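You operate a simulated robot arm through the tools that you are given. There is no shell and no other tool. Be economical: measure what you need, move in short steps, check, and stop when the job is done.

You run a simulated two-armed robot. Do the job below in one go: nothing can be reset, and whatever is moved stays where it is left.

Task
Put the medium white can with a crimped valve on the free top of the set-down table. Then shut the front left glass door of the far machine. Then press the far less key three times. Then put the small jug on the trolley deck away on the left end of the bench with taps. Then take the valve cup from the top of the long steel bench and leave it in the small blue bin. Then put the tall white can on the top of the long steel bench away on the front of the cover bench. Then open the wide drawer, take the round yellow holder and leave it in the inside of the wide drawer and shut the drawer again. The order counts. Set down upright: medium white can with a crimped valve, small jug, tall white can.

It is judged by the outcome, as a careful person would: the job done as asked, and still so three seconds after it is handed in. It fails if anything else is knocked over, pushed out of place, dropped, spilled or broken. A push-on lid holds only when it is set on centred and level and pressed home; a screw cap is set on level and turned clockwise until tight.

Robot
Two 6-joint arms with two-finger parallel grippers on one trunk, on a base that drives. Base frame: it is fixed to the floor where the robot stands at the start and does not move with it; the origin is under the middle of the robot, x ahead of it, y to its left, z up. Units: mm, degrees, N and s.
The left shoulder is at the start at [-89, 177, 806], the right one opposite. With the tool pointing down near the work surface each hand reaches from about 100 to 720 mm from the robot's upright axis, wherever it stands, measured 20 degrees to its own side. Places, roughly: far less key [-1700, -800, 800]; free top of the set-down table [1400, 2100, 900]; front left glass door of the far machine [-1700, -900, 1400]; front of the cover bench [-2500, -3400, 800]; inside of the wide drawer [2700, 2100, 700]; left end of the bench with taps [4900, -3500, 900]; medium white can with a crimped va (5x5x14 cm) [500, -100, 900]; round yellow holder (8x8x3 cm) [3100, 2300, 900]; small blue bin (20x15x14 cm) [2600, 2200, 900]; small jug [-3250, 2500, 750]; tall white can (6x6x18 cm) [2900, 2300, 900]; valve cup (3x3x3 cm) [2700, 2000, 900]; wide drawer [2700, 2100, 800]. Payload 1.57 kg a hand.
The tool frame of a hand sits at the grasp point between the pads (the TCP): z along the fingers, y along the line on which they close. The tips reach 30 mm beyond it. The gripper opens to 80 mm. The fingers are 17 mm wide and 12 mm thick; the gripper's body (40 by 82 mm) begins 80 mm behind the TCP.
Orientation is that of the tool frame in the base frame, as a unit quaternion [w, x, y, z]. With the fingers straight down and closing along the base's y, the tool's x points along the base's -x, its y along +y and its z along -z.

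Tools
- The arms move only by the tool apply_moves. It takes "left_deltas", "right_deltas" or both (then of equal length, played together; a hand with none holds still); each is a list of rows, each a list of 7 numbers: the shift along the base's x, y, z in mm, then the turn, a rotation vector about the base's x, y, z in degrees, then the finger opening in mm, from 0 to 80. In form: [[x, y, z, ax, ay, az, jaw], ...]. A call has 1 to 12 rows; each row is the pose to reach, as a shift and turn from the pose commanded when the call began. Each row takes 0.2 s and may step no farther than 50 mm and 8.6 degrees from the row before; otherwise, or with a gripper value out of range, the whole call is refused. A pose out of reach is approached as far as the arm can. The call stops where the force on the tool passes 40 N (or 10 N more than at its start, if that is more) or the arm is blocked; 0.2 s more then pass. Each finger travels about 72 mm/s and halts on what it meets, pressing with about 38 N; the grip force reading is that of the motor and also rises with nothing between the fingers. The clock runs only during rows and for 0.2 s after the last one: add rows that repeat a pose to give the fingers time. It gives the time, the measured TCP pose, the force on the tool (base axes), the opening and the grip force at its end, in the units of the frame above (readings bear some noise), with the torque about the TCP (base axes, N m) and any sound that the robot's microphone picked up.
- Cameras (640 x 400 px; columns grow to the right, rows downward): "scene" is now at [38.2, -3.5, 1530.2]; the picture's right is [-0.04, -1.00, 0.00], its down [-0.75, 0.03, -0.66] and it looks along [0.66, -0.02, -0.76] (base axes); focal length 253 px, centre (320, 200). "left" rides on the left gripper at [72, 7, -122] in its tool frame; the picture's right is [-0.09, 1.00, 0.00], its down [-0.84, -0.08, -0.54] and it looks along [-0.54, -0.05, 0.84] (tool axes); focal length 238 px, centre (320, 200). "right" rides on the right gripper at [72, -7, -122] in its tool frame; the picture's right is [0.09, 1.00, 0.00], its down [-0.84, 0.08, -0.54] and it looks along [-0.54, 0.05, 0.84] (tool axes); focal length 238 px, centre (320, 200). There is no depth. A picture from a camera that has moved, and an enlarged one, comes with that camera's place and axes in the base frame and with its lens.
- capture(camera): a new picture of that camera. It takes no simulated time.
- raise_lower(by): slides the trunk up (or, below 0, down) by that many mm; the arms and the scene camera ride with it, the base frame stays. It gives what a move gives, with no picture.
- drive_base(legs): drives the robot by 1 to 6 legs, each [ahead, left, turn to the left] in mm, mm and degrees, along the robot's own axes; the way and the turn of a leg run together, so that a leg with both is an arc; at most 1500 mm and 180 degrees a leg. The arms and the cameras ride along, it lands a little off, and it stops where it bumps. It gives what a move gives.
- turn_head(pan, tilt): turns the head with the scene camera to pan (to the left, within 143 degrees either way) and tilt (down, from -29 to 69), counted from straight ahead of the robot. It gives what a move gives.
- zoom(camera, box): a new picture of the part [left, top, right, bottom] of that camera's present view, enlarged. It takes no simulated time.
- finish_job(): hands the job in; it is judged then, once.

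Go step by step. Nothing tells you exact positions but the pictures and the camera data: compare them with the known pose of the tool, close in by small moves and look again before you grip or let go. The budget is 207 turns and 210 pictures, counting those below and the enlarged ones. Unless the task says otherwise, let go and move clear before handing in, and close with one line.

The tools are called as a command line: name --argument value ..., lists and objects as JSON in quotes. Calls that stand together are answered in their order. apply_moves: Moves the arms, as the interface text tells. Its arguments: {"type":"object","properties":{"left_deltas":{"type":"array","items":{"type":"array","items":{"type":"number"}}},"right_deltas":{"type":"array","items":{"type":"array","items":{"type":"number"}}}},"required":[]} The other tools are called the same way: raise_lower (by) slides the trunk up or down; drive_base (legs) drives the base; turn_head (pan, tilt) turns the head that bears the scene camera; capture (camera) takes a picture; zoom (camera, box) takes an enlarged picture of a part of a camera's view; finish_job () hands the job in.

At the start:

```text
time_s: 0.0
left_tool_pos: [402.3, 99.8, 1148.1]
left_tcp_rot: [0.001, 0.0, 1.0, 0.0]
left_contact_force: [0.4, -0.3, -0.3]
left_moment: [0.0, 0.05, 0.0]
left_opening: 80.0
left_gripper_force: 0.1
right_tool_pos: [401.8, -201.4, 1159.2]
right_tcp_rot: [0.0, 0.0, 1.0, 0.0]
right_contact_force: [0.8, -0.3, 0.5]
right_moment: [0.04, -0.03, 0.0]
right_opening: 79.9
right_gripper_force: 0.0
trunk travel left (down, up): [-250.0, 78.0]
robot x, y, heading: [0.5, -1.6, 0.1]
head pan, tilt: [-2.1, 49.0]
```

scene: 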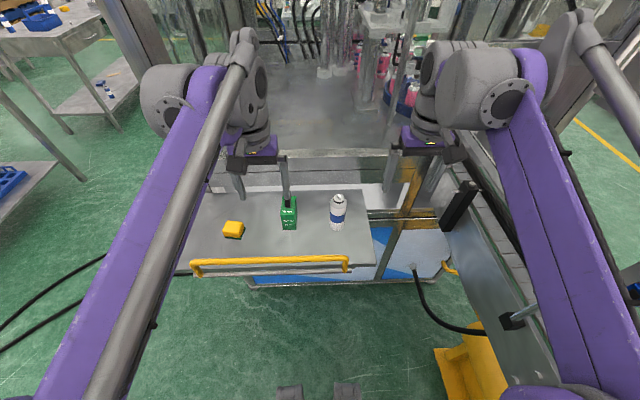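
right: 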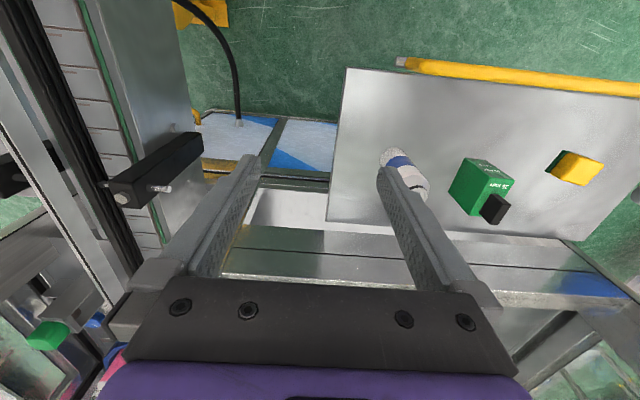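
left: 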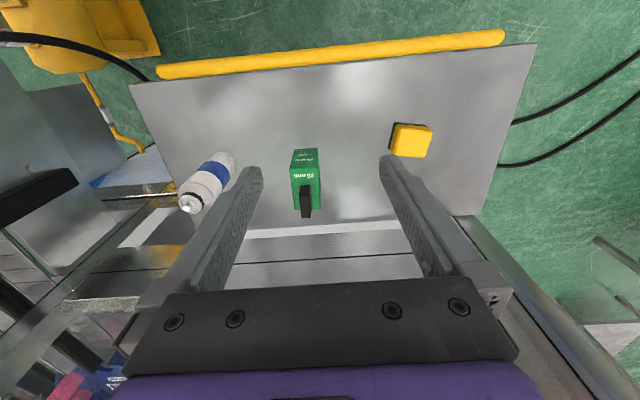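

I see the white can on the small table ahead, roughly at (518, -72) with the base near z 830. I'll zoom in on it before gripping.

zoom --camera "scene" --box '[200, 160, 420, 297]'

turn_head --pan 50 --tilt 20

capture --camera "scene"

turn_head --pan 125 --tilt 20

capture --camera "scene"

turn_head --pan -135 --tilt 20

capture --camera "scene"

turn_head --pan -60 --tilt 20

capture --camera "scene"

```text
2.91 times, centred on (310, 228) of scene
camera zoom: at [38.2, -3.5, 1530.2], right [-0.04, -1.0, 0.0], down [-0.75, 0.03, -0.66], along [0.66, -0.02, -0.76], focal length 737 px, centre (349, 117)
```

zoom: 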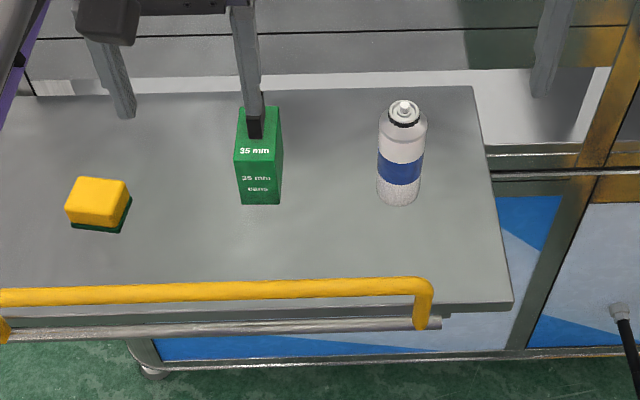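

```text
time_s: 1.2
left_tool_pos: [401.1, 99.6, 1147.7]
left_tcp_rot: [0.0, 0.0, 1.0, 0.001]
left_contact_force: [0.2, 0.3, 0.7]
left_moment: [-0.01, -0.01, 0.01]
left_opening: 80.0
left_gripper_force: 0.1
right_tool_pos: [401.6, -201.2, 1158.9]
right_tcp_rot: [0.0, 0.0, 1.0, -0.001]
right_contact_force: [0.8, -0.4, 0.9]
right_moment: [0.01, 0.01, 0.01]
right_opening: 80.3
right_gripper_force: 0.1
trunk travel left (down, up): [-250.0, 78.0]
robot x, y, heading: [-0.5, 1.5, 0.1]
head pan, tilt: [50.0, 20.0]
```

```text
205 pictures are left
camera scene: at [20.2, 70.7, 1574.4], right [0.77, -0.64, 0.0], down [-0.22, -0.26, -0.94], along [0.6, 0.72, -0.34], focal length 253 px, centre (320, 200)
```

scene: 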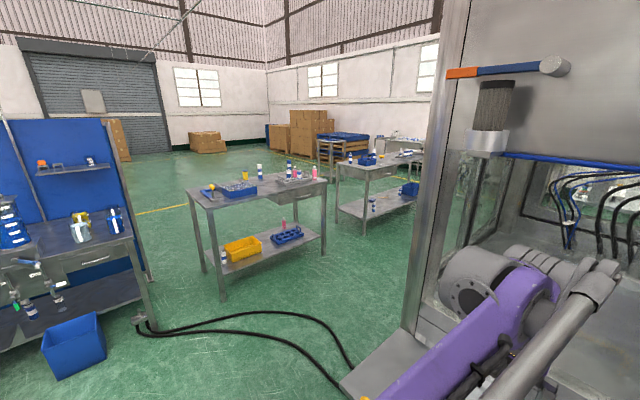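

```text
time_s: 2.7
left_tool_pos: [402.2, 100.0, 1147.7]
left_tcp_rot: [-0.001, 0.0, 1.0, 0.0]
left_contact_force: [0.7, 0.5, 0.1]
left_moment: [0.04, -0.01, -0.01]
left_opening: 80.1
left_gripper_force: 0.0
right_tool_pos: [401.3, -202.1, 1158.8]
right_tcp_rot: [0.0, 0.0, 1.0, 0.0]
right_contact_force: [-0.3, 0.2, 0.0]
right_moment: [0.0, 0.02, 0.01]
right_opening: 80.2
right_gripper_force: 0.1
trunk travel left (down, up): [-250.0, 78.0]
robot x, y, heading: [-2.0, -6.3, -0.2]
head pan, tilt: [125.0, 20.0]
```

```text
204 pictures are left
camera scene: at [-93.0, 75.7, 1574.5], right [0.82, 0.57, 0.0], down [0.2, -0.28, -0.94], along [-0.54, 0.77, -0.34], focal length 253 px, centre (320, 200)
```

scene: 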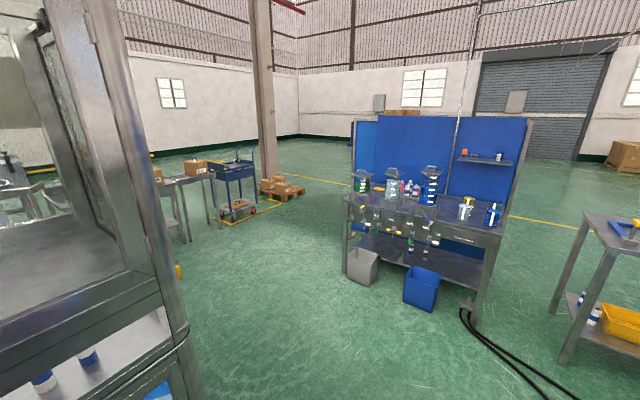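

```text
time_s: 6.3
left_tool_pos: [401.7, 99.9, 1148.0]
left_tcp_rot: [0.0, 0.0, 1.0, 0.0]
left_contact_force: [0.4, -0.3, 0.6]
left_moment: [-0.04, -0.01, -0.02]
left_opening: 80.1
left_gripper_force: 0.1
right_tool_pos: [401.1, -201.8, 1159.8]
right_tcp_rot: [0.0, 0.0, 1.0, 0.0]
right_contact_force: [-0.2, -0.4, -0.5]
right_moment: [0.03, -0.01, -0.01]
right_opening: 80.0
right_gripper_force: 0.0
trunk travel left (down, up): [-250.0, 78.0]
robot x, y, heading: [-2.6, -1.8, 0.2]
head pan, tilt: [-135.0, 20.0]
```

```text
203 pictures are left
camera scene: at [-105.5, -66.5, 1574.5], right [-0.71, 0.71, 0.0], down [0.24, 0.24, -0.94], along [-0.66, -0.66, -0.34], focal length 253 px, centre (320, 200)
```

scene: 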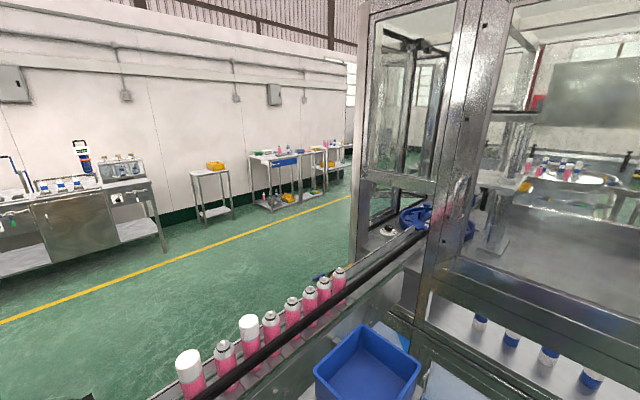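

```text
time_s: 7.8
left_tool_pos: [401.8, 98.9, 1148.4]
left_tcp_rot: [0.0, -0.001, 1.0, -0.001]
left_contact_force: [-0.7, 0.5, 0.4]
left_moment: [-0.01, 0.0, 0.04]
left_opening: 80.3
left_gripper_force: 0.0
right_tool_pos: [400.8, -201.9, 1159.2]
right_tcp_rot: [0.0, 0.0, 1.0, 0.0]
right_contact_force: [-0.5, -0.7, -0.6]
right_moment: [0.03, -0.02, 0.02]
right_opening: 79.9
right_gripper_force: 0.2
trunk travel left (down, up): [-250.0, 78.0]
robot x, y, heading: [-0.4, 0.2, -0.0]
head pan, tilt: [-60.0, 20.0]
```

```text
202 pictures are left
camera scene: at [6.9, -81.3, 1574.5], right [-0.87, -0.5, 0.0], down [-0.17, 0.3, -0.94], along [0.47, -0.81, -0.34], focal length 253 px, centre (320, 200)
```

scene: 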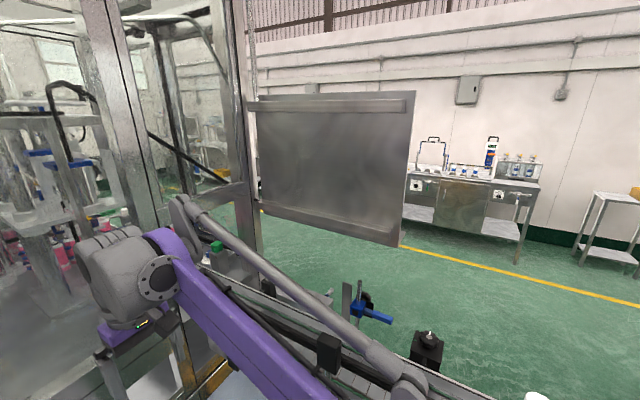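

The can's axis triangulates to about (473, -66), with the table at z≈890 and the can top at ≈1030. I'll bring the right hand above it and check.

apply_moves --right_deltas '[[18, 34, -10, 0, 0, 0, 80], [36, 68, -20, 0, 0, 0, 80], [54, 101, -30, 0, 0, 0, 80], [71, 135, -40, 0, 0, 0, 80], [71, 135, -80, 0, 0, 0, 80], [71, 135, -80, 0, 0, 0, 80]]'

turn_head --pan 0 --tilt 49

capture --camera "scene"

capture --camera "right"

```text
time_s: 9.2
left_tool_pos: [401.4, 100.5, 1147.1]
left_tcp_rot: [0.001, 0.0, 1.0, 0.0]
left_contact_force: [-0.2, 0.1, 0.3]
left_moment: [-0.01, -0.01, -0.01]
left_opening: 79.9
left_gripper_force: 0.0
right_tool_pos: [471.4, -65.5, 1079.1]
right_tcp_rot: [0.0, 0.0, 1.0, 0.001]
right_contact_force: [0.0, 0.2, 0.0]
right_moment: [-0.02, 0.01, 0.01]
right_opening: 79.9
right_gripper_force: 0.1
trunk travel left (down, up): [-250.0, 78.0]
robot x, y, heading: [-0.8, -2.0, 0.1]
head pan, tilt: [-60.0, 20.0]
```

```text
time_s: 10.5
left_tool_pos: [402.3, 100.1, 1146.9]
left_tcp_rot: [0.0, 0.0, 1.0, 0.0]
left_contact_force: [0.5, 0.5, 0.3]
left_moment: [0.03, -0.01, 0.04]
left_opening: 79.8
left_gripper_force: 0.1
right_tool_pos: [470.7, -67.1, 1078.2]
right_tcp_rot: [0.0, 0.0, 1.0, 0.0]
right_contact_force: [0.8, -0.5, 0.6]
right_moment: [0.01, 0.02, -0.01]
right_opening: 80.0
right_gripper_force: 0.1
trunk travel left (down, up): [-250.0, 78.0]
robot x, y, heading: [-1.9, 0.9, -0.2]
head pan, tilt: [0.0, 49.0]
```

```text
201 pictures are left
camera scene: at [38.2, -0.7, 1530.3], right [0.0, -1.0, 0.0], down [-0.75, 0.0, -0.66], along [0.66, 0.0, -0.75], focal length 253 px, centre (320, 200)
```

scene: 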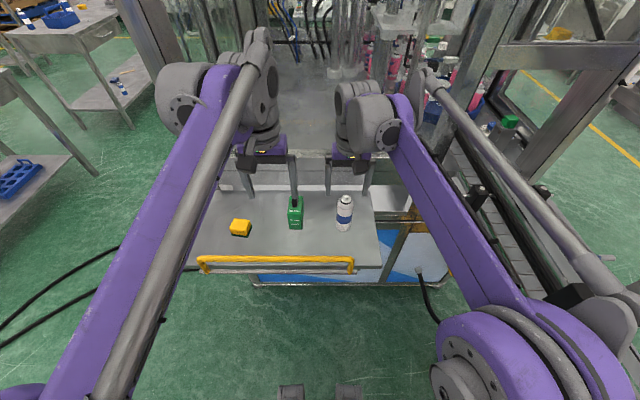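

```text
200 pictures are left
camera right: at [398.1, -73.3, 1201.3], right [-0.09, 1.0, 0.0], down [0.84, 0.08, 0.54], along [0.54, 0.05, -0.84], focal length 238 px, centre (320, 200)
```

right: 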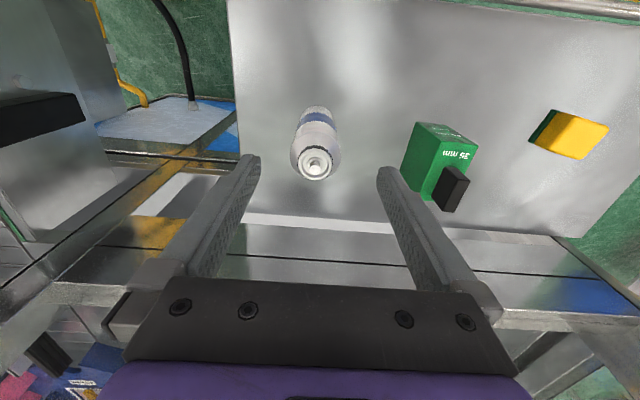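

Both views agree on the can at (476, -68), so I'm descending around it and closing.

apply_moves --right_deltas '[[4, -2, -40, 0, 0, 0, 80], [4, -2, -70, 0, 0, 0, 80], [4, -2, -70, 0, 0, 0, 80]]'

capture --camera "right"

zoom --camera "scene" --box '[240, 120, 440, 245]'

```text
time_s: 11.3
left_tool_pos: [401.5, 99.5, 1148.0]
left_tcp_rot: [0.0, 0.0, 1.0, 0.0]
left_contact_force: [-1.1, -0.6, -0.5]
left_moment: [-0.02, 0.02, 0.01]
left_opening: 80.1
left_gripper_force: 0.1
right_tool_pos: [477.1, -68.7, 1010.6]
right_tcp_rot: [-0.001, 0.0, 1.0, -0.001]
right_contact_force: [-0.4, 0.3, -0.1]
right_moment: [0.0, 0.01, 0.0]
right_opening: 80.0
right_gripper_force: 0.1
trunk travel left (down, up): [-250.0, 78.0]
robot x, y, heading: [-2.1, -1.2, 0.3]
head pan, tilt: [0.0, 49.0]
```

```text
199 pictures are left
camera right: at [404.1, -75.3, 1132.7], right [-0.09, 1.0, 0.0], down [0.84, 0.08, 0.54], along [0.54, 0.05, -0.84], focal length 238 px, centre (320, 200)
```

right: 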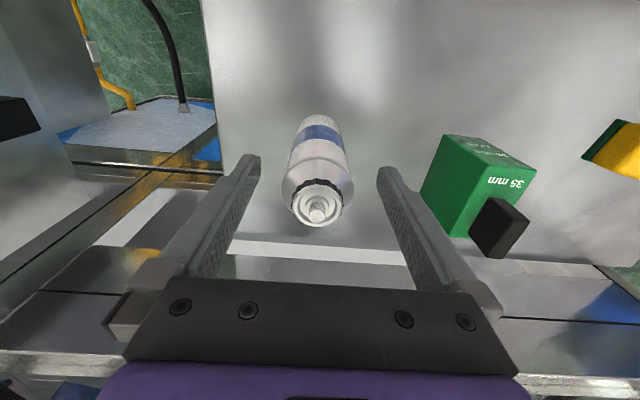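

```text
3.20 times, centred on (340, 182) of scene
camera zoom: at [38.2, -0.6, 1530.2], right [0.0, -1.0, 0.0], down [-0.75, 0.0, -0.66], along [0.66, 0.0, -0.75], focal length 811 px, centre (256, 256)
```

zoom: 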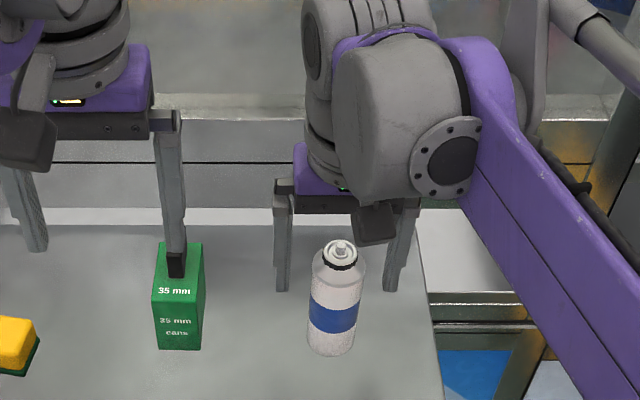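

The can centre looks to be near x 482, y -70. I'll nudge over, descend to mid-body, then close.

apply_moves --right_deltas '[[5, -1, -10, 0, 0, 0, 80], [5, -1, -35, 0, 0, 0, 80], [5, -1, -35, 0, 0, 0, 60], [5, -1, -35, 0, 0, 0, 30], [5, -1, -35, 0, 0, 0, 30], [5, -1, -35, 0, 0, 0, 30]]'

capture --camera "right"

```text
time_s: 12.7
left_tool_pos: [401.5, 101.6, 1148.3]
left_tcp_rot: [0.001, 0.0, 1.0, 0.0]
left_contact_force: [0.4, 1.2, 0.7]
left_moment: [-0.02, 0.01, -0.03]
left_opening: 80.1
left_gripper_force: 0.0
right_tool_pos: [481.9, -69.8, 974.6]
right_tcp_rot: [0.0, 0.0, 1.0, 0.001]
right_contact_force: [0.2, 0.3, -1.0]
right_moment: [-0.04, -0.02, 0.0]
right_opening: 43.8
right_gripper_force: 38.2
trunk travel left (down, up): [-250.0, 78.0]
robot x, y, heading: [3.3, -1.5, -0.0]
head pan, tilt: [0.0, 49.0]
```

```text
197 pictures are left
camera right: at [409.3, -76.3, 1096.7], right [-0.09, 1.0, 0.0], down [0.84, 0.08, 0.54], along [0.54, 0.05, -0.84], focal length 238 px, centre (320, 200)
```

right: 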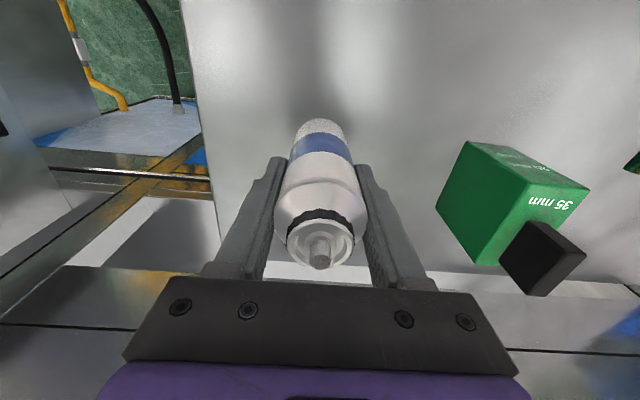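

The can is gripped. I'll lift it and tuck it in toward the body, then look at the floor to the left and behind for a way out.

apply_moves --right_deltas '[[0, 0, 40, 0, 0, 0, 30], [0, 0, 90, 0, 0, 0, 30], [-20, 0, 130, 0, 0, 0, 30], [-60, -20, 140, 0, 0, 0, 30], [-100, -40, 140, 0, 0, 0, 30], [-130, -60, 140, 0, 0, 0, 30]]' --left_deltas '[[0, 0, 0, 0, 0, 0, 80], [0, 0, 0, 0, 0, 0, 80], [0, 0, 0, 0, 0, 0, 80], [0, 0, 0, 0, 0, 0, 80], [-20, 20, 0, 0, 0, 0, 80], [-50, 40, 0, 0, 0, 0, 80]]'

turn_head --pan 90 --tilt 40

capture --camera "scene"

turn_head --pan 143 --tilt 40

capture --camera "scene"

turn_head --pan 30 --tilt 40

capture --camera "scene"

```text
time_s: 14.1
left_tool_pos: [349.3, 137.5, 1147.5]
left_tcp_rot: [0.0, 0.0, 1.0, 0.001]
left_contact_force: [-0.6, -0.1, -0.5]
left_moment: [-0.01, -0.01, -0.01]
left_opening: 80.1
left_gripper_force: 0.0
right_tool_pos: [353.2, -132.6, 1114.5]
right_tcp_rot: [0.001, 0.0, 1.0, 0.0]
right_contact_force: [-0.1, 0.5, 0.5]
right_moment: [-0.01, -0.01, 0.0]
right_opening: 43.7
right_gripper_force: 37.4
trunk travel left (down, up): [-250.0, 78.0]
robot x, y, heading: [-2.2, 2.2, -0.1]
head pan, tilt: [0.0, 49.0]
```

```text
time_s: 15.7
left_tool_pos: [351.6, 139.2, 1147.0]
left_tcp_rot: [0.0, -0.001, 1.0, 0.0]
left_contact_force: [-0.7, 0.0, 0.1]
left_moment: [-0.02, 0.0, 0.0]
left_opening: 80.1
left_gripper_force: 0.1
right_tool_pos: [352.5, -131.9, 1115.0]
right_tcp_rot: [0.001, -0.001, 1.0, 0.0]
right_contact_force: [0.2, -0.1, -0.8]
right_moment: [0.01, -0.01, 0.01]
right_opening: 43.4
right_gripper_force: 37.8
trunk travel left (down, up): [-250.0, 78.0]
robot x, y, heading: [-0.1, 0.1, 0.3]
head pan, tilt: [90.0, 40.0]
```

```text
196 pictures are left
camera scene: at [-39.6, 84.4, 1543.0], right [1.0, 0.0, 0.0], down [0.0, -0.64, -0.77], along [0.0, 0.77, -0.64], focal length 253 px, centre (320, 200)
```

scene: 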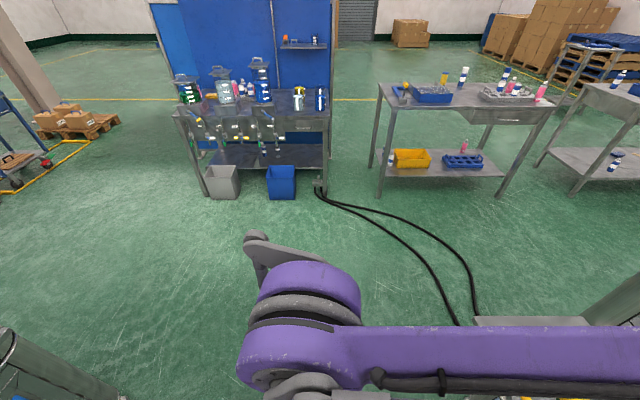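

```text
time_s: 16.9
left_tool_pos: [349.8, 138.6, 1148.2]
left_tcp_rot: [0.0, 0.0, 1.0, 0.0]
left_contact_force: [1.3, 0.5, -1.2]
left_moment: [0.0, 0.02, 0.0]
left_opening: 79.8
left_gripper_force: 0.0
right_tool_pos: [353.9, -132.3, 1114.2]
right_tcp_rot: [0.0, 0.0, 1.0, 0.0]
right_contact_force: [0.6, 0.3, -0.3]
right_moment: [0.03, -0.01, -0.01]
right_opening: 43.6
right_gripper_force: 38.2
trunk travel left (down, up): [-250.0, 78.0]
robot x, y, heading: [-0.7, -2.3, 0.1]
head pan, tilt: [143.0, 40.0]
```

```text
195 pictures are left
camera scene: at [-107.5, 50.6, 1543.1], right [0.6, 0.8, 0.0], down [0.51, -0.39, -0.77], along [-0.61, 0.46, -0.64], focal length 253 px, centre (320, 200)
```

scene: 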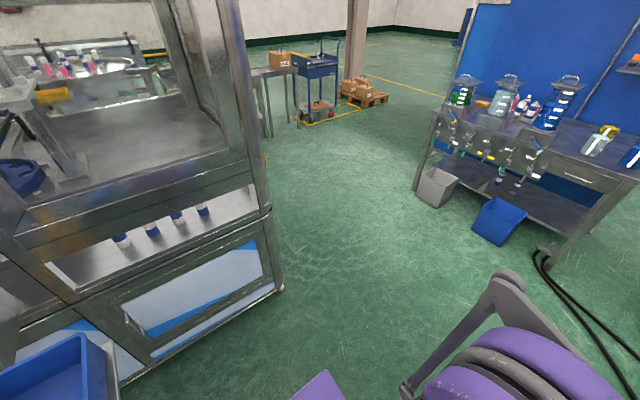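

```text
time_s: 18.9
left_tool_pos: [351.0, 137.1, 1148.5]
left_tcp_rot: [-0.001, 0.0, 1.0, -0.001]
left_contact_force: [0.6, 0.6, -0.5]
left_moment: [0.03, -0.02, -0.01]
left_opening: 80.0
left_gripper_force: 0.1
right_tool_pos: [354.5, -131.1, 1115.0]
right_tcp_rot: [0.001, 0.0, 1.0, 0.0]
right_contact_force: [-0.1, 0.0, -0.2]
right_moment: [0.02, -0.01, 0.01]
right_opening: 43.6
right_gripper_force: 38.2
trunk travel left (down, up): [-250.0, 78.0]
robot x, y, heading: [0.5, 3.2, -0.2]
head pan, tilt: [30.0, 40.0]
```

```text
194 pictures are left
camera scene: at [34.0, 41.9, 1543.0], right [0.5, -0.87, 0.0], down [-0.56, -0.32, -0.77], along [0.66, 0.38, -0.64], focal length 253 px, centre (320, 200)
```

scene: 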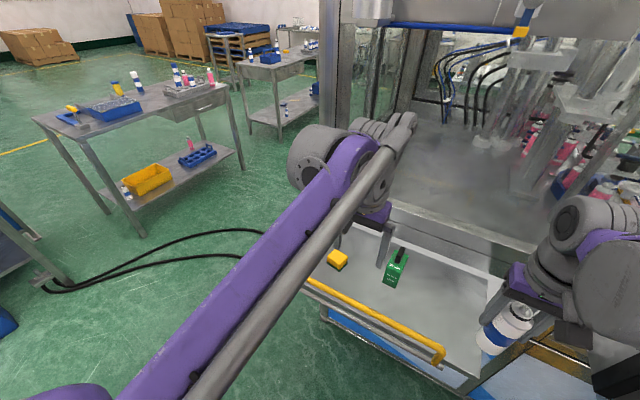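

The exit is to the left, and the table with trays ahead-left should be the set-down table. I'll slide left, turn to face it and look closer.

drive_base --legs '[[-60, 700, 0], [0, 0, 90]]'

turn_head --pan -25 --tilt 25

capture --camera "scene"

```text
time_s: 29.2
left_tool_pos: [-201.2, 1038.6, 1148.6]
left_tcp_rot: [0.0, 0.709, -0.706, 0.0]
left_contact_force: [0.7, 0.3, -0.3]
left_moment: [0.02, 0.0, 0.02]
left_opening: 80.0
left_gripper_force: 0.1
right_tool_pos: [69.4, 1042.2, 1114.4]
right_tcp_rot: [0.0, 0.709, -0.706, 0.0]
right_contact_force: [-0.2, 0.3, 0.3]
right_moment: [0.01, -0.02, 0.0]
right_opening: 43.5
right_gripper_force: 38.3
trunk travel left (down, up): [-250.0, 78.0]
robot x, y, heading: [-62.7, 686.1, 89.8]
head pan, tilt: [30.0, 40.0]
```

```text
time_s: 30.4
left_tool_pos: [-201.6, 1038.9, 1148.2]
left_tcp_rot: [0.0, 0.708, -0.706, 0.0]
left_contact_force: [-0.5, 0.0, -0.2]
left_moment: [0.01, -0.02, -0.03]
left_opening: 79.7
left_gripper_force: 0.1
right_tool_pos: [68.5, 1042.6, 1114.6]
right_tcp_rot: [-0.001, 0.709, -0.705, 0.0]
right_contact_force: [0.3, -0.2, 0.2]
right_moment: [-0.01, 0.03, 0.06]
right_opening: 43.6
right_gripper_force: 37.8
trunk travel left (down, up): [-250.0, 78.0]
robot x, y, heading: [-60.6, 688.4, 90.2]
head pan, tilt: [-25.0, 25.0]
```

```text
193 pictures are left
camera scene: at [-21.6, 731.2, 1566.4], right [0.91, -0.42, 0.0], down [-0.18, -0.38, -0.91], along [0.38, 0.82, -0.42], focal length 253 px, centre (320, 200)
```

scene: 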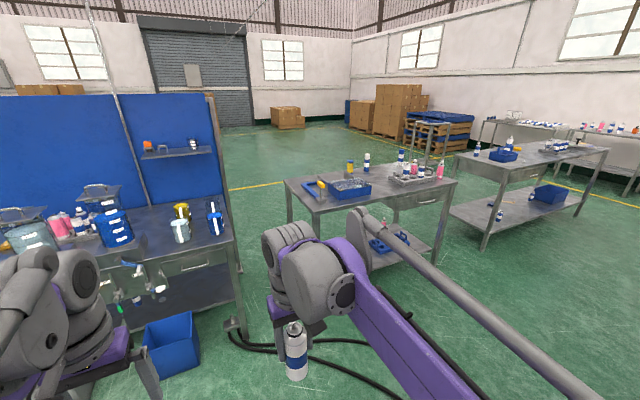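

I'm heading along the aisle to stand in front of the set-down table at a safe distance, then looking again.

drive_base --legs '[[300, 0, 0], [0, -1150, 0]]'

turn_head --pan 0 --tilt 25

capture --camera "scene"

turn_head --pan -50 --tilt 25

capture --camera "scene"

```text
time_s: 42.4
left_tool_pos: [949.1, 1332.6, 1147.3]
left_tcp_rot: [0.001, -0.706, 0.708, -0.001]
left_contact_force: [-0.6, 0.1, 0.2]
left_moment: [-0.03, 0.01, -0.02]
left_opening: 79.9
left_gripper_force: 0.0
right_tool_pos: [1217.9, 1332.6, 1114.5]
right_tcp_rot: [0.0, -0.705, 0.709, 0.0]
right_contact_force: [-0.5, -0.5, -0.8]
right_moment: [0.02, 0.02, -0.02]
right_opening: 43.9
right_gripper_force: 38.2
trunk travel left (down, up): [-250.0, 78.0]
robot x, y, heading: [1088.8, 977.4, 89.8]
head pan, tilt: [-25.0, 25.0]
```

```text
time_s: 43.3
left_tool_pos: [949.9, 1330.9, 1147.6]
left_tcp_rot: [0.0, -0.705, 0.709, 0.0]
left_contact_force: [-1.1, -0.1, -0.3]
left_moment: [0.0, 0.01, -0.01]
left_opening: 80.1
left_gripper_force: 0.0
right_tool_pos: [1219.1, 1333.9, 1114.9]
right_tcp_rot: [0.0, -0.705, 0.71, 0.0]
right_contact_force: [0.0, 0.3, -0.5]
right_moment: [0.02, 0.0, 0.01]
right_opening: 43.4
right_gripper_force: 37.9
trunk travel left (down, up): [-250.0, 78.0]
robot x, y, heading: [1081.7, 977.0, 89.5]
head pan, tilt: [0.0, 25.0]
```

```text
192 pictures are left
camera scene: at [1086.7, 1031.2, 1566.4], right [1.0, -0.01, 0.0], down [0.0, -0.42, -0.91], along [0.01, 0.91, -0.42], focal length 253 px, centre (320, 200)
```

scene: 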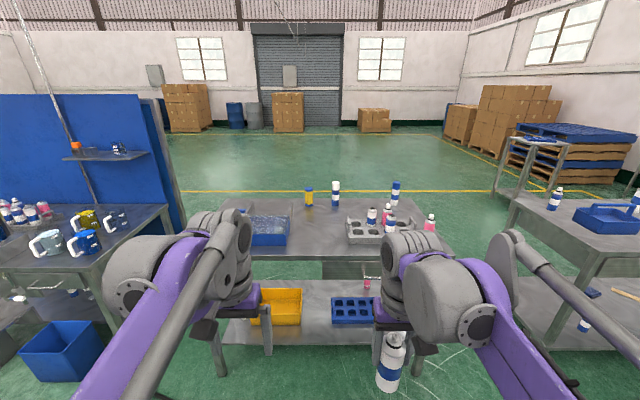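

```text
time_s: 44.4
left_tool_pos: [949.3, 1332.2, 1147.9]
left_tcp_rot: [0.001, -0.706, 0.708, 0.001]
left_contact_force: [0.3, 0.3, 1.0]
left_moment: [-0.01, -0.01, 0.0]
left_opening: 79.9
left_gripper_force: 0.1
right_tool_pos: [1219.6, 1332.6, 1115.6]
right_tcp_rot: [0.0, -0.704, 0.71, 0.0]
right_contact_force: [-0.4, 0.3, 0.0]
right_moment: [-0.02, 0.0, 0.02]
right_opening: 43.8
right_gripper_force: 38.3
trunk travel left (down, up): [-250.0, 78.0]
robot x, y, heading: [1084.9, 980.5, 89.6]
head pan, tilt: [-50.0, 25.0]
```

```text
191 pictures are left
camera scene: at [1157.0, 997.9, 1566.4], right [0.64, -0.77, 0.0], down [-0.33, -0.27, -0.91], along [0.7, 0.58, -0.42], focal length 253 px, centre (320, 200)
```

scene: 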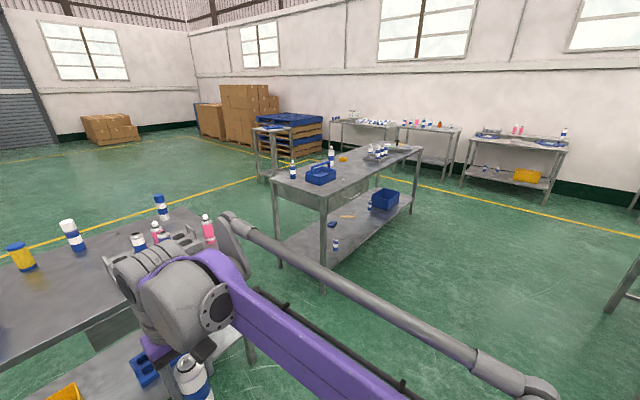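

The set-down table is straight ahead, with its front edge near y≈1960 and the middle and front free. I'll raise the trunk, move closer, and look down.

raise_lower --by 70

drive_base --legs '[[500, -60, 0]]'

turn_head --pan -10 --tilt 45

capture --camera "scene"

capture --camera "left"

```text
time_s: 45.5
left_tool_pos: [949.8, 1331.2, 1218.0]
left_tcp_rot: [0.0, -0.705, 0.709, 0.0]
left_contact_force: [0.1, 0.3, 0.3]
left_moment: [0.03, -0.03, 0.01]
left_opening: 80.1
left_gripper_force: 0.0
right_tool_pos: [1219.0, 1333.3, 1184.4]
right_tcp_rot: [0.0, -0.706, 0.709, 0.0]
right_contact_force: [0.1, -0.2, -1.1]
right_moment: [0.01, -0.01, 0.0]
right_opening: 43.7
right_gripper_force: 38.2
trunk travel left (down, up): [-320.0, 8.0]
robot x, y, heading: [1086.5, 979.4, 89.7]
head pan, tilt: [-50.0, 25.0]
```

```text
time_s: 48.5
left_tool_pos: [1015.3, 1837.2, 1218.2]
left_tcp_rot: [0.0, -0.705, 0.709, 0.0]
left_contact_force: [-0.2, 0.9, 0.1]
left_moment: [0.04, -0.03, -0.01]
left_opening: 79.9
left_gripper_force: 0.1
right_tool_pos: [1283.3, 1838.5, 1184.6]
right_tcp_rot: [0.0, -0.705, 0.709, 0.001]
right_contact_force: [-0.1, -0.3, 0.5]
right_moment: [0.03, 0.01, 0.01]
right_opening: 43.8
right_gripper_force: 37.8
trunk travel left (down, up): [-320.0, 8.0]
robot x, y, heading: [1151.5, 1485.5, 89.7]
head pan, tilt: [-50.0, 25.0]
```

```text
time_s: 49.6
left_tool_pos: [1012.8, 1836.1, 1216.8]
left_tcp_rot: [0.0, -0.705, 0.709, 0.0]
left_contact_force: [-0.4, -0.2, 0.4]
left_moment: [0.01, -0.05, 0.0]
left_opening: 80.1
left_gripper_force: 0.0
right_tool_pos: [1283.5, 1838.4, 1185.6]
right_tcp_rot: [0.0, -0.705, 0.709, 0.001]
right_contact_force: [-0.3, -0.1, -0.3]
right_moment: [0.02, -0.01, -0.02]
right_opening: 43.5
right_gripper_force: 37.6
trunk travel left (down, up): [-320.0, 8.0]
robot x, y, heading: [1148.4, 1481.5, 89.7]
head pan, tilt: [-10.0, 45.0]
```

```text
190 pictures are left
camera scene: at [1165.1, 1521.4, 1611.3], right [0.98, -0.18, 0.0], down [-0.13, -0.7, -0.71], along [0.13, 0.7, -0.71], focal length 253 px, centre (320, 200)
```

scene: 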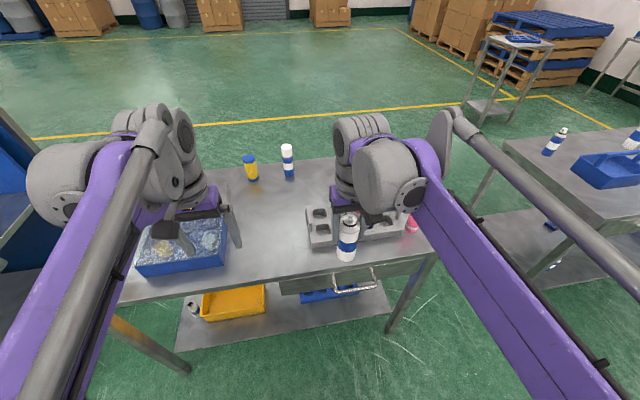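

```text
189 pictures are left
camera left: at [1005.8, 1764.4, 1339.4], right [-1.0, 0.1, 0.0], down [0.08, 0.84, 0.54], along [0.05, 0.54, -0.84], focal length 238 px, centre (320, 200)
```

left: 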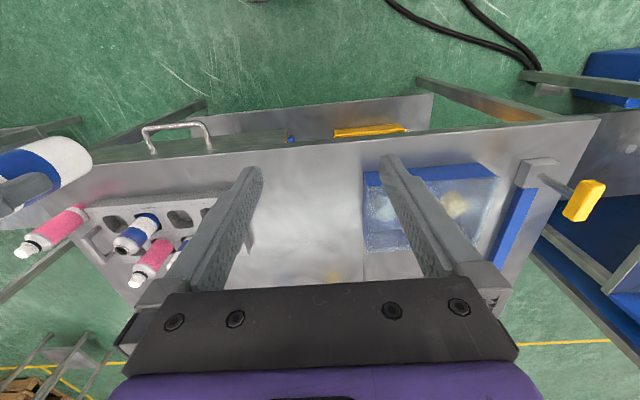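

Between the blue tray and the grey rack there is a free patch around (1090, 2110). I'll creep in, move the left hand aside, and bring the can over the patch.

drive_base --legs '[[90, 0, 0]]'

apply_moves --left_deltas '[[-40, -20, 0, 0, 0, 0, 80], [-80, -40, 0, 0, 0, 0, 80], [-120, -60, 0, 0, 0, 0, 80], [-140, -60, 0, 0, 0, 0, 80], [-140, -60, 0, 0, 0, 0, 80], [-140, -60, 0, 0, 0, 0, 80], [-140, -60, 0, 0, 0, 0, 80]]' --right_deltas '[[0, 0, 0, 0, 0, 0, 30], [-40, 20, 0, 0, 0, 0, 30], [-80, 50, 0, 0, 0, 0, 30], [-120, 80, 0, 0, 0, 0, 30], [-150, 115, 0, 0, 0, 0, 30], [-180, 150, 0, 0, 0, 0, 30], [-193, 180, 0, 0, 0, 0, 30]]'

capture --camera "scene"

capture --camera "right"

```text
time_s: 50.7
left_tool_pos: [1013.6, 1923.3, 1217.5]
left_tcp_rot: [-0.001, -0.706, 0.709, -0.001]
left_contact_force: [0.2, 0.4, 0.1]
left_moment: [0.01, -0.02, -0.02]
left_opening: 80.2
left_gripper_force: 0.1
right_tool_pos: [1284.0, 1923.9, 1184.2]
right_tcp_rot: [-0.001, -0.705, 0.709, 0.0]
right_contact_force: [0.5, 0.8, -0.5]
right_moment: [-0.02, -0.01, -0.02]
right_opening: 43.8
right_gripper_force: 38.0
trunk travel left (down, up): [-320.0, 8.0]
robot x, y, heading: [1148.2, 1572.5, 89.5]
head pan, tilt: [-10.0, 45.0]
```

```text
time_s: 52.3
left_tool_pos: [874.5, 1864.1, 1218.4]
left_tcp_rot: [0.001, -0.705, 0.709, 0.0]
left_contact_force: [0.0, 0.7, 0.4]
left_moment: [-0.03, 0.02, -0.02]
left_opening: 80.1
left_gripper_force: 0.0
right_tool_pos: [1089.6, 2104.4, 1182.7]
right_tcp_rot: [0.0, -0.705, 0.709, 0.001]
right_contact_force: [0.0, -0.3, 0.2]
right_moment: [0.0, 0.01, 0.0]
right_opening: 43.7
right_gripper_force: 37.7
trunk travel left (down, up): [-320.0, 8.0]
robot x, y, heading: [1150.4, 1567.1, 89.7]
head pan, tilt: [-10.0, 45.0]
```

```text
188 pictures are left
camera scene: at [1165.1, 1609.7, 1611.2], right [0.98, -0.18, 0.0], down [-0.13, -0.7, -0.71], along [0.13, 0.69, -0.71], focal length 253 px, centre (320, 200)
```

scene: 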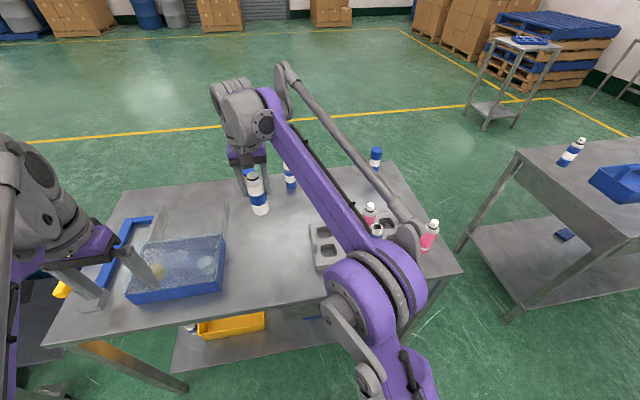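

```text
187 pictures are left
camera right: at [1095.4, 2032.7, 1305.6], right [-1.0, -0.09, 0.0], down [-0.07, 0.84, 0.54], along [-0.05, 0.54, -0.84], focal length 238 px, centre (320, 200)
```

right: 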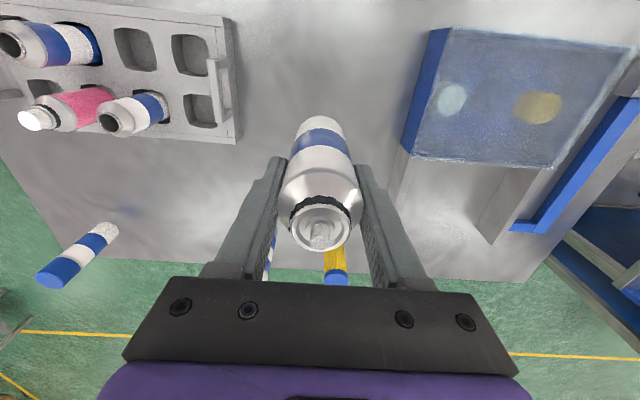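

The spot under the can is clear, so I'm descending in two stages.

apply_moves --right_deltas '[[0, 0, -40, 0, 0, 0, 30], [0, 0, -80, 0, 0, 0, 30], [0, 0, -120, 0, 0, 0, 30], [0, 0, -160, 0, 0, 0, 30], [0, 0, -175, 0, 0, 0, 30], [0, 0, -175, 0, 0, 0, 30]]'

capture --camera "scene"

capture --camera "left"

```text
time_s: 53.7
left_tool_pos: [874.0, 1863.2, 1217.7]
left_tcp_rot: [0.0, -0.705, 0.709, 0.0]
left_contact_force: [-0.5, -0.1, -0.7]
left_moment: [0.01, 0.03, 0.02]
left_opening: 79.9
left_gripper_force: 0.1
right_tool_pos: [1090.4, 2106.1, 1009.6]
right_tcp_rot: [0.0, -0.705, 0.709, 0.0]
right_contact_force: [-0.5, 0.2, -0.3]
right_moment: [0.0, -0.02, 0.05]
right_opening: 43.5
right_gripper_force: 37.8
trunk travel left (down, up): [-320.0, 8.0]
robot x, y, heading: [1151.5, 1573.4, 89.8]
head pan, tilt: [-10.0, 45.0]
```

```text
186 pictures are left
camera scene: at [1165.5, 1608.3, 1611.3], right [0.98, -0.18, 0.0], down [-0.13, -0.7, -0.71], along [0.13, 0.7, -0.71], focal length 253 px, centre (320, 200)
```

scene: 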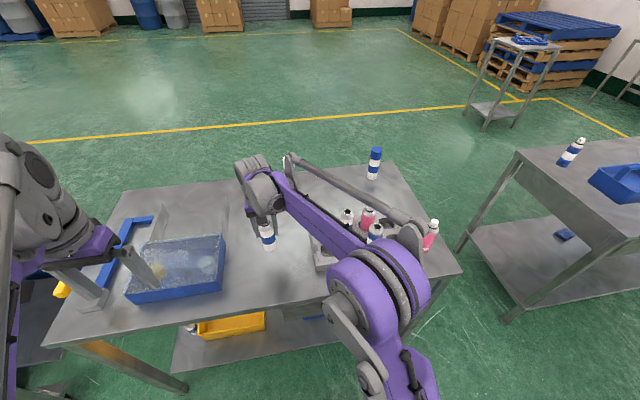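

```text
185 pictures are left
camera left: at [866.0, 1791.2, 1339.5], right [-1.0, 0.1, 0.0], down [0.08, 0.84, 0.54], along [0.05, 0.54, -0.84], focal length 238 px, centre (320, 200)
```

left: 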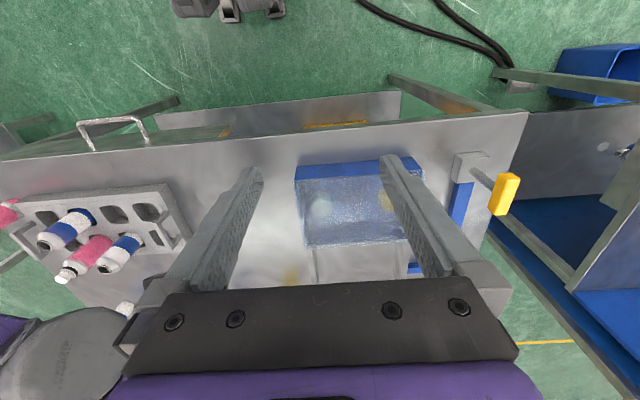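

Still above the surface; I'm lowering in small steps to feel for contact.

apply_moves --right_deltas '[[0, 0, -8, 0, 0, 0, 30], [0, 0, -16, 0, 0, 0, 30], [0, 0, -22, 0, 0, 0, 30], [0, 0, -26, 0, 0, 0, 30], [0, 0, -30, 0, 0, 0, 30], [0, 0, -34, 0, 0, 0, 30], [0, 0, -38, 0, 0, 0, 30], [0, 0, -42, 0, 0, 0, 30]]'

zoom --camera "scene" --box '[200, 140, 360, 280]'

```text
time_s: 55.5
left_tool_pos: [874.1, 1863.2, 1218.3]
left_tcp_rot: [0.0, -0.705, 0.709, 0.0]
left_contact_force: [0.1, -0.5, -0.7]
left_moment: [0.0, 0.0, 0.04]
left_opening: 79.9
left_gripper_force: 0.1
right_tool_pos: [1091.5, 2105.3, 967.1]
right_tcp_rot: [0.0, -0.705, 0.709, 0.0]
right_contact_force: [-0.1, -0.6, -1.2]
right_moment: [0.0, -0.03, 0.0]
right_opening: 43.6
right_gripper_force: 37.8
trunk travel left (down, up): [-320.0, 8.0]
robot x, y, heading: [1154.7, 1572.4, 89.6]
head pan, tilt: [-10.0, 45.0]
```

```text
2.86 times, centred on (280, 210) of scene
camera zoom: at [1165.5, 1608.4, 1611.2], right [0.98, -0.18, 0.0], down [-0.13, -0.7, -0.71], along [0.13, 0.7, -0.71], focal length 724 px, centre (434, 171)
```

zoom: 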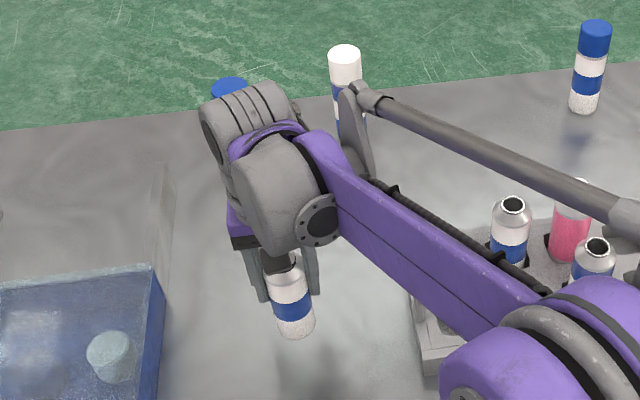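

apply_moves --right_deltas '[[0, 0, -4, 0, 0, 0, 30], [0, 0, -8, 0, 0, 0, 30], [0, 0, -12, 0, 0, 0, 30], [0, 0, -16, 0, 0, 0, 30], [0, 0, -20, 0, 0, 0, 30], [0, 0, -24, 0, 0, 0, 30], [0, 0, -28, 0, 0, 0, 30], [0, 0, -32, 0, 0, 0, 30], [0, 0, -36, 0, 0, 0, 30], [0, 0, -40, 0, 0, 0, 30]]'

zoom --camera "scene" --box '[200, 140, 360, 280]'

```text
time_s: 56.7
left_tool_pos: [873.8, 1861.2, 1219.0]
left_tcp_rot: [0.0, -0.706, 0.709, 0.0]
left_contact_force: [0.4, -0.2, -0.2]
left_moment: [0.03, 0.02, 0.02]
left_opening: 80.3
left_gripper_force: 0.0
right_tool_pos: [1090.8, 2103.5, 951.3]
right_tcp_rot: [0.001, -0.704, 0.71, -0.001]
right_contact_force: [1.5, -0.6, 23.6]
right_moment: [-0.16, -0.11, 0.01]
right_opening: 43.5
right_gripper_force: 38.0
trunk travel left (down, up): [-320.0, 8.0]
robot x, y, heading: [1152.0, 1572.9, 89.5]
head pan, tilt: [-10.0, 45.0]
stopped in row 6 (right hand): the force on the tool passed its limit at 45 N (the readings are from after the stop); the commanded pose is now the measured one
```

```text
2.86 times, centred on (280, 210) of scene
camera zoom: at [1165.7, 1606.4, 1611.1], right [0.98, -0.18, 0.0], down [-0.13, -0.69, -0.71], along [0.13, 0.7, -0.71], focal length 724 px, centre (434, 171)
```

zoom: 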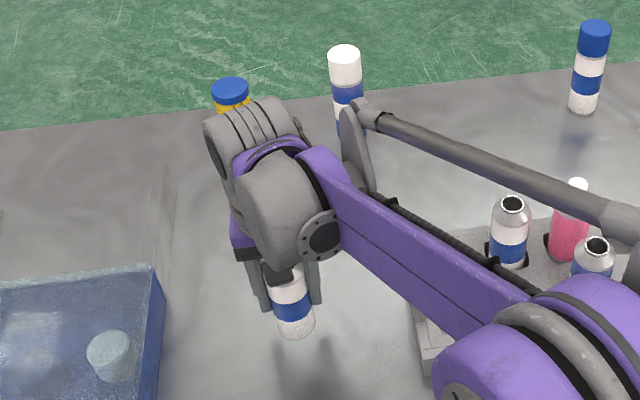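

The can has made contact with the table. I'll ease the pressure, open, and rise clear.

apply_moves --right_deltas '[[0, 0, 1, 0, 0, 0, 30], [0, 0, 1, 0, 0, 0, 50], [0, 0, 1, 0, 0, 0, 80], [0, 0, 1, 0, 0, 0, 80], [0, 0, 25, 0, 0, 0, 80], [0, 0, 60, 0, 0, 0, 80], [0, 0, 100, 0, 0, 0, 80], [0, 0, 150, 0, 0, 0, 80], [0, -20, 190, 0, 0, 0, 80], [0, -40, 220, 0, 0, 0, 80]]'

capture --camera "right"

zoom --camera "scene" --box '[200, 140, 360, 280]'

```text
time_s: 58.9
left_tool_pos: [873.7, 1862.2, 1217.8]
left_tcp_rot: [0.0, -0.705, 0.709, 0.0]
left_contact_force: [0.0, -0.6, -0.2]
left_moment: [0.0, -0.01, 0.03]
left_opening: 80.2
left_gripper_force: 0.1
right_tool_pos: [1090.1, 2065.5, 1169.8]
right_tcp_rot: [0.0, -0.705, 0.709, 0.001]
right_contact_force: [0.6, -0.3, -0.6]
right_moment: [-0.03, -0.02, 0.02]
right_opening: 79.9
right_gripper_force: 0.0
trunk travel left (down, up): [-320.0, 8.0]
robot x, y, heading: [1151.6, 1572.2, 89.8]
head pan, tilt: [-10.0, 45.0]
```

```text
182 pictures are left
camera right: at [1094.8, 1993.2, 1292.7], right [-1.0, -0.09, 0.0], down [-0.07, 0.84, 0.54], along [-0.05, 0.54, -0.84], focal length 238 px, centre (320, 200)
```

right: 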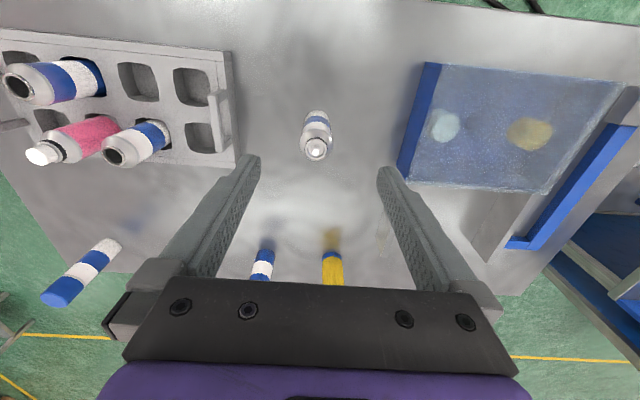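

```text
2.86 times, centred on (280, 210) of scene
camera zoom: at [1165.6, 1607.6, 1611.2], right [0.98, -0.18, 0.0], down [-0.13, -0.7, -0.71], along [0.13, 0.7, -0.71], focal length 724 px, centre (434, 171)
```

zoom: 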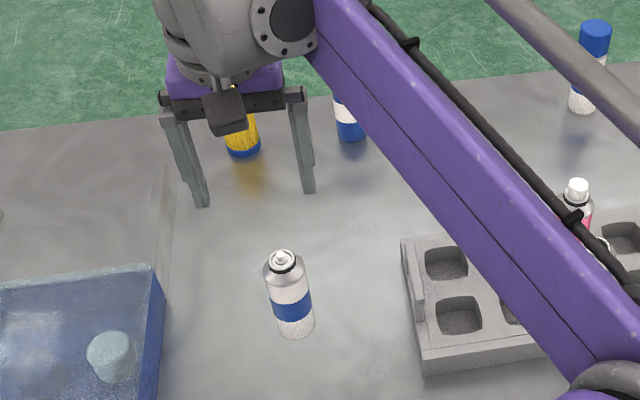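

The can stands upright on the table. Before moving on I'll check the right part of the table with the arm out of the way.

apply_moves --right_deltas '[[0, -50, 20, 0, 0, 0, 80], [0, -100, 20, 0, 0, 0, 80], [40, -130, 20, 0, 0, 0, 80], [80, -150, 20, 0, 0, 0, 80], [120, -160, 20, 0, 0, 0, 80], [150, -180, 20, 0, 0, 0, 80]]'

turn_head --pan -20 --tilt 35

capture --camera "scene"

capture --camera "right"

```text
refused: row 1 steps farther than a row can; nothing moved
```

```text
time_s: 59.6
left_tool_pos: [874.6, 1864.0, 1218.4]
left_tcp_rot: [0.0, -0.705, 0.709, 0.0]
left_contact_force: [0.1, 0.0, 0.2]
left_moment: [-0.03, -0.01, -0.04]
left_opening: 79.9
left_gripper_force: 0.2
right_tool_pos: [1090.1, 2065.6, 1170.1]
right_tcp_rot: [0.0, -0.705, 0.709, -0.001]
right_contact_force: [0.3, 0.5, 0.0]
right_moment: [-0.01, -0.01, 0.02]
right_opening: 79.7
right_gripper_force: 0.0
trunk travel left (down, up): [-320.0, 8.0]
robot x, y, heading: [1146.9, 1572.8, 89.7]
head pan, tilt: [-20.0, 35.0]
```

```text
180 pictures are left
camera scene: at [1181.4, 1611.1, 1626.0], right [0.94, -0.35, 0.0], down [-0.2, -0.54, -0.82], along [0.28, 0.77, -0.57], focal length 253 px, centre (320, 200)
```

scene: 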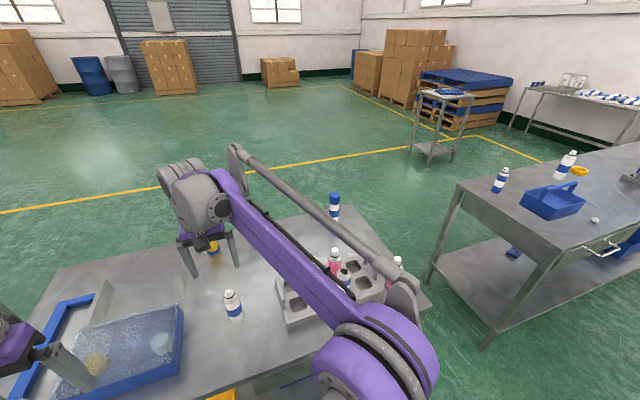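

```text
179 pictures are left
camera right: at [1094.8, 1994.2, 1292.0], right [-1.0, -0.09, 0.0], down [-0.07, 0.84, 0.54], along [-0.05, 0.54, -0.84], focal length 238 px, centre (320, 200)
```

right: 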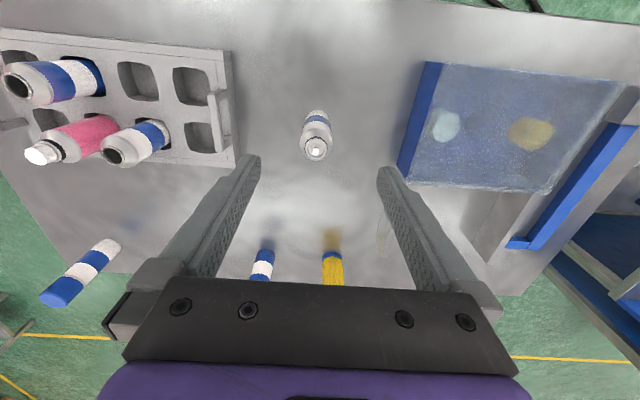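

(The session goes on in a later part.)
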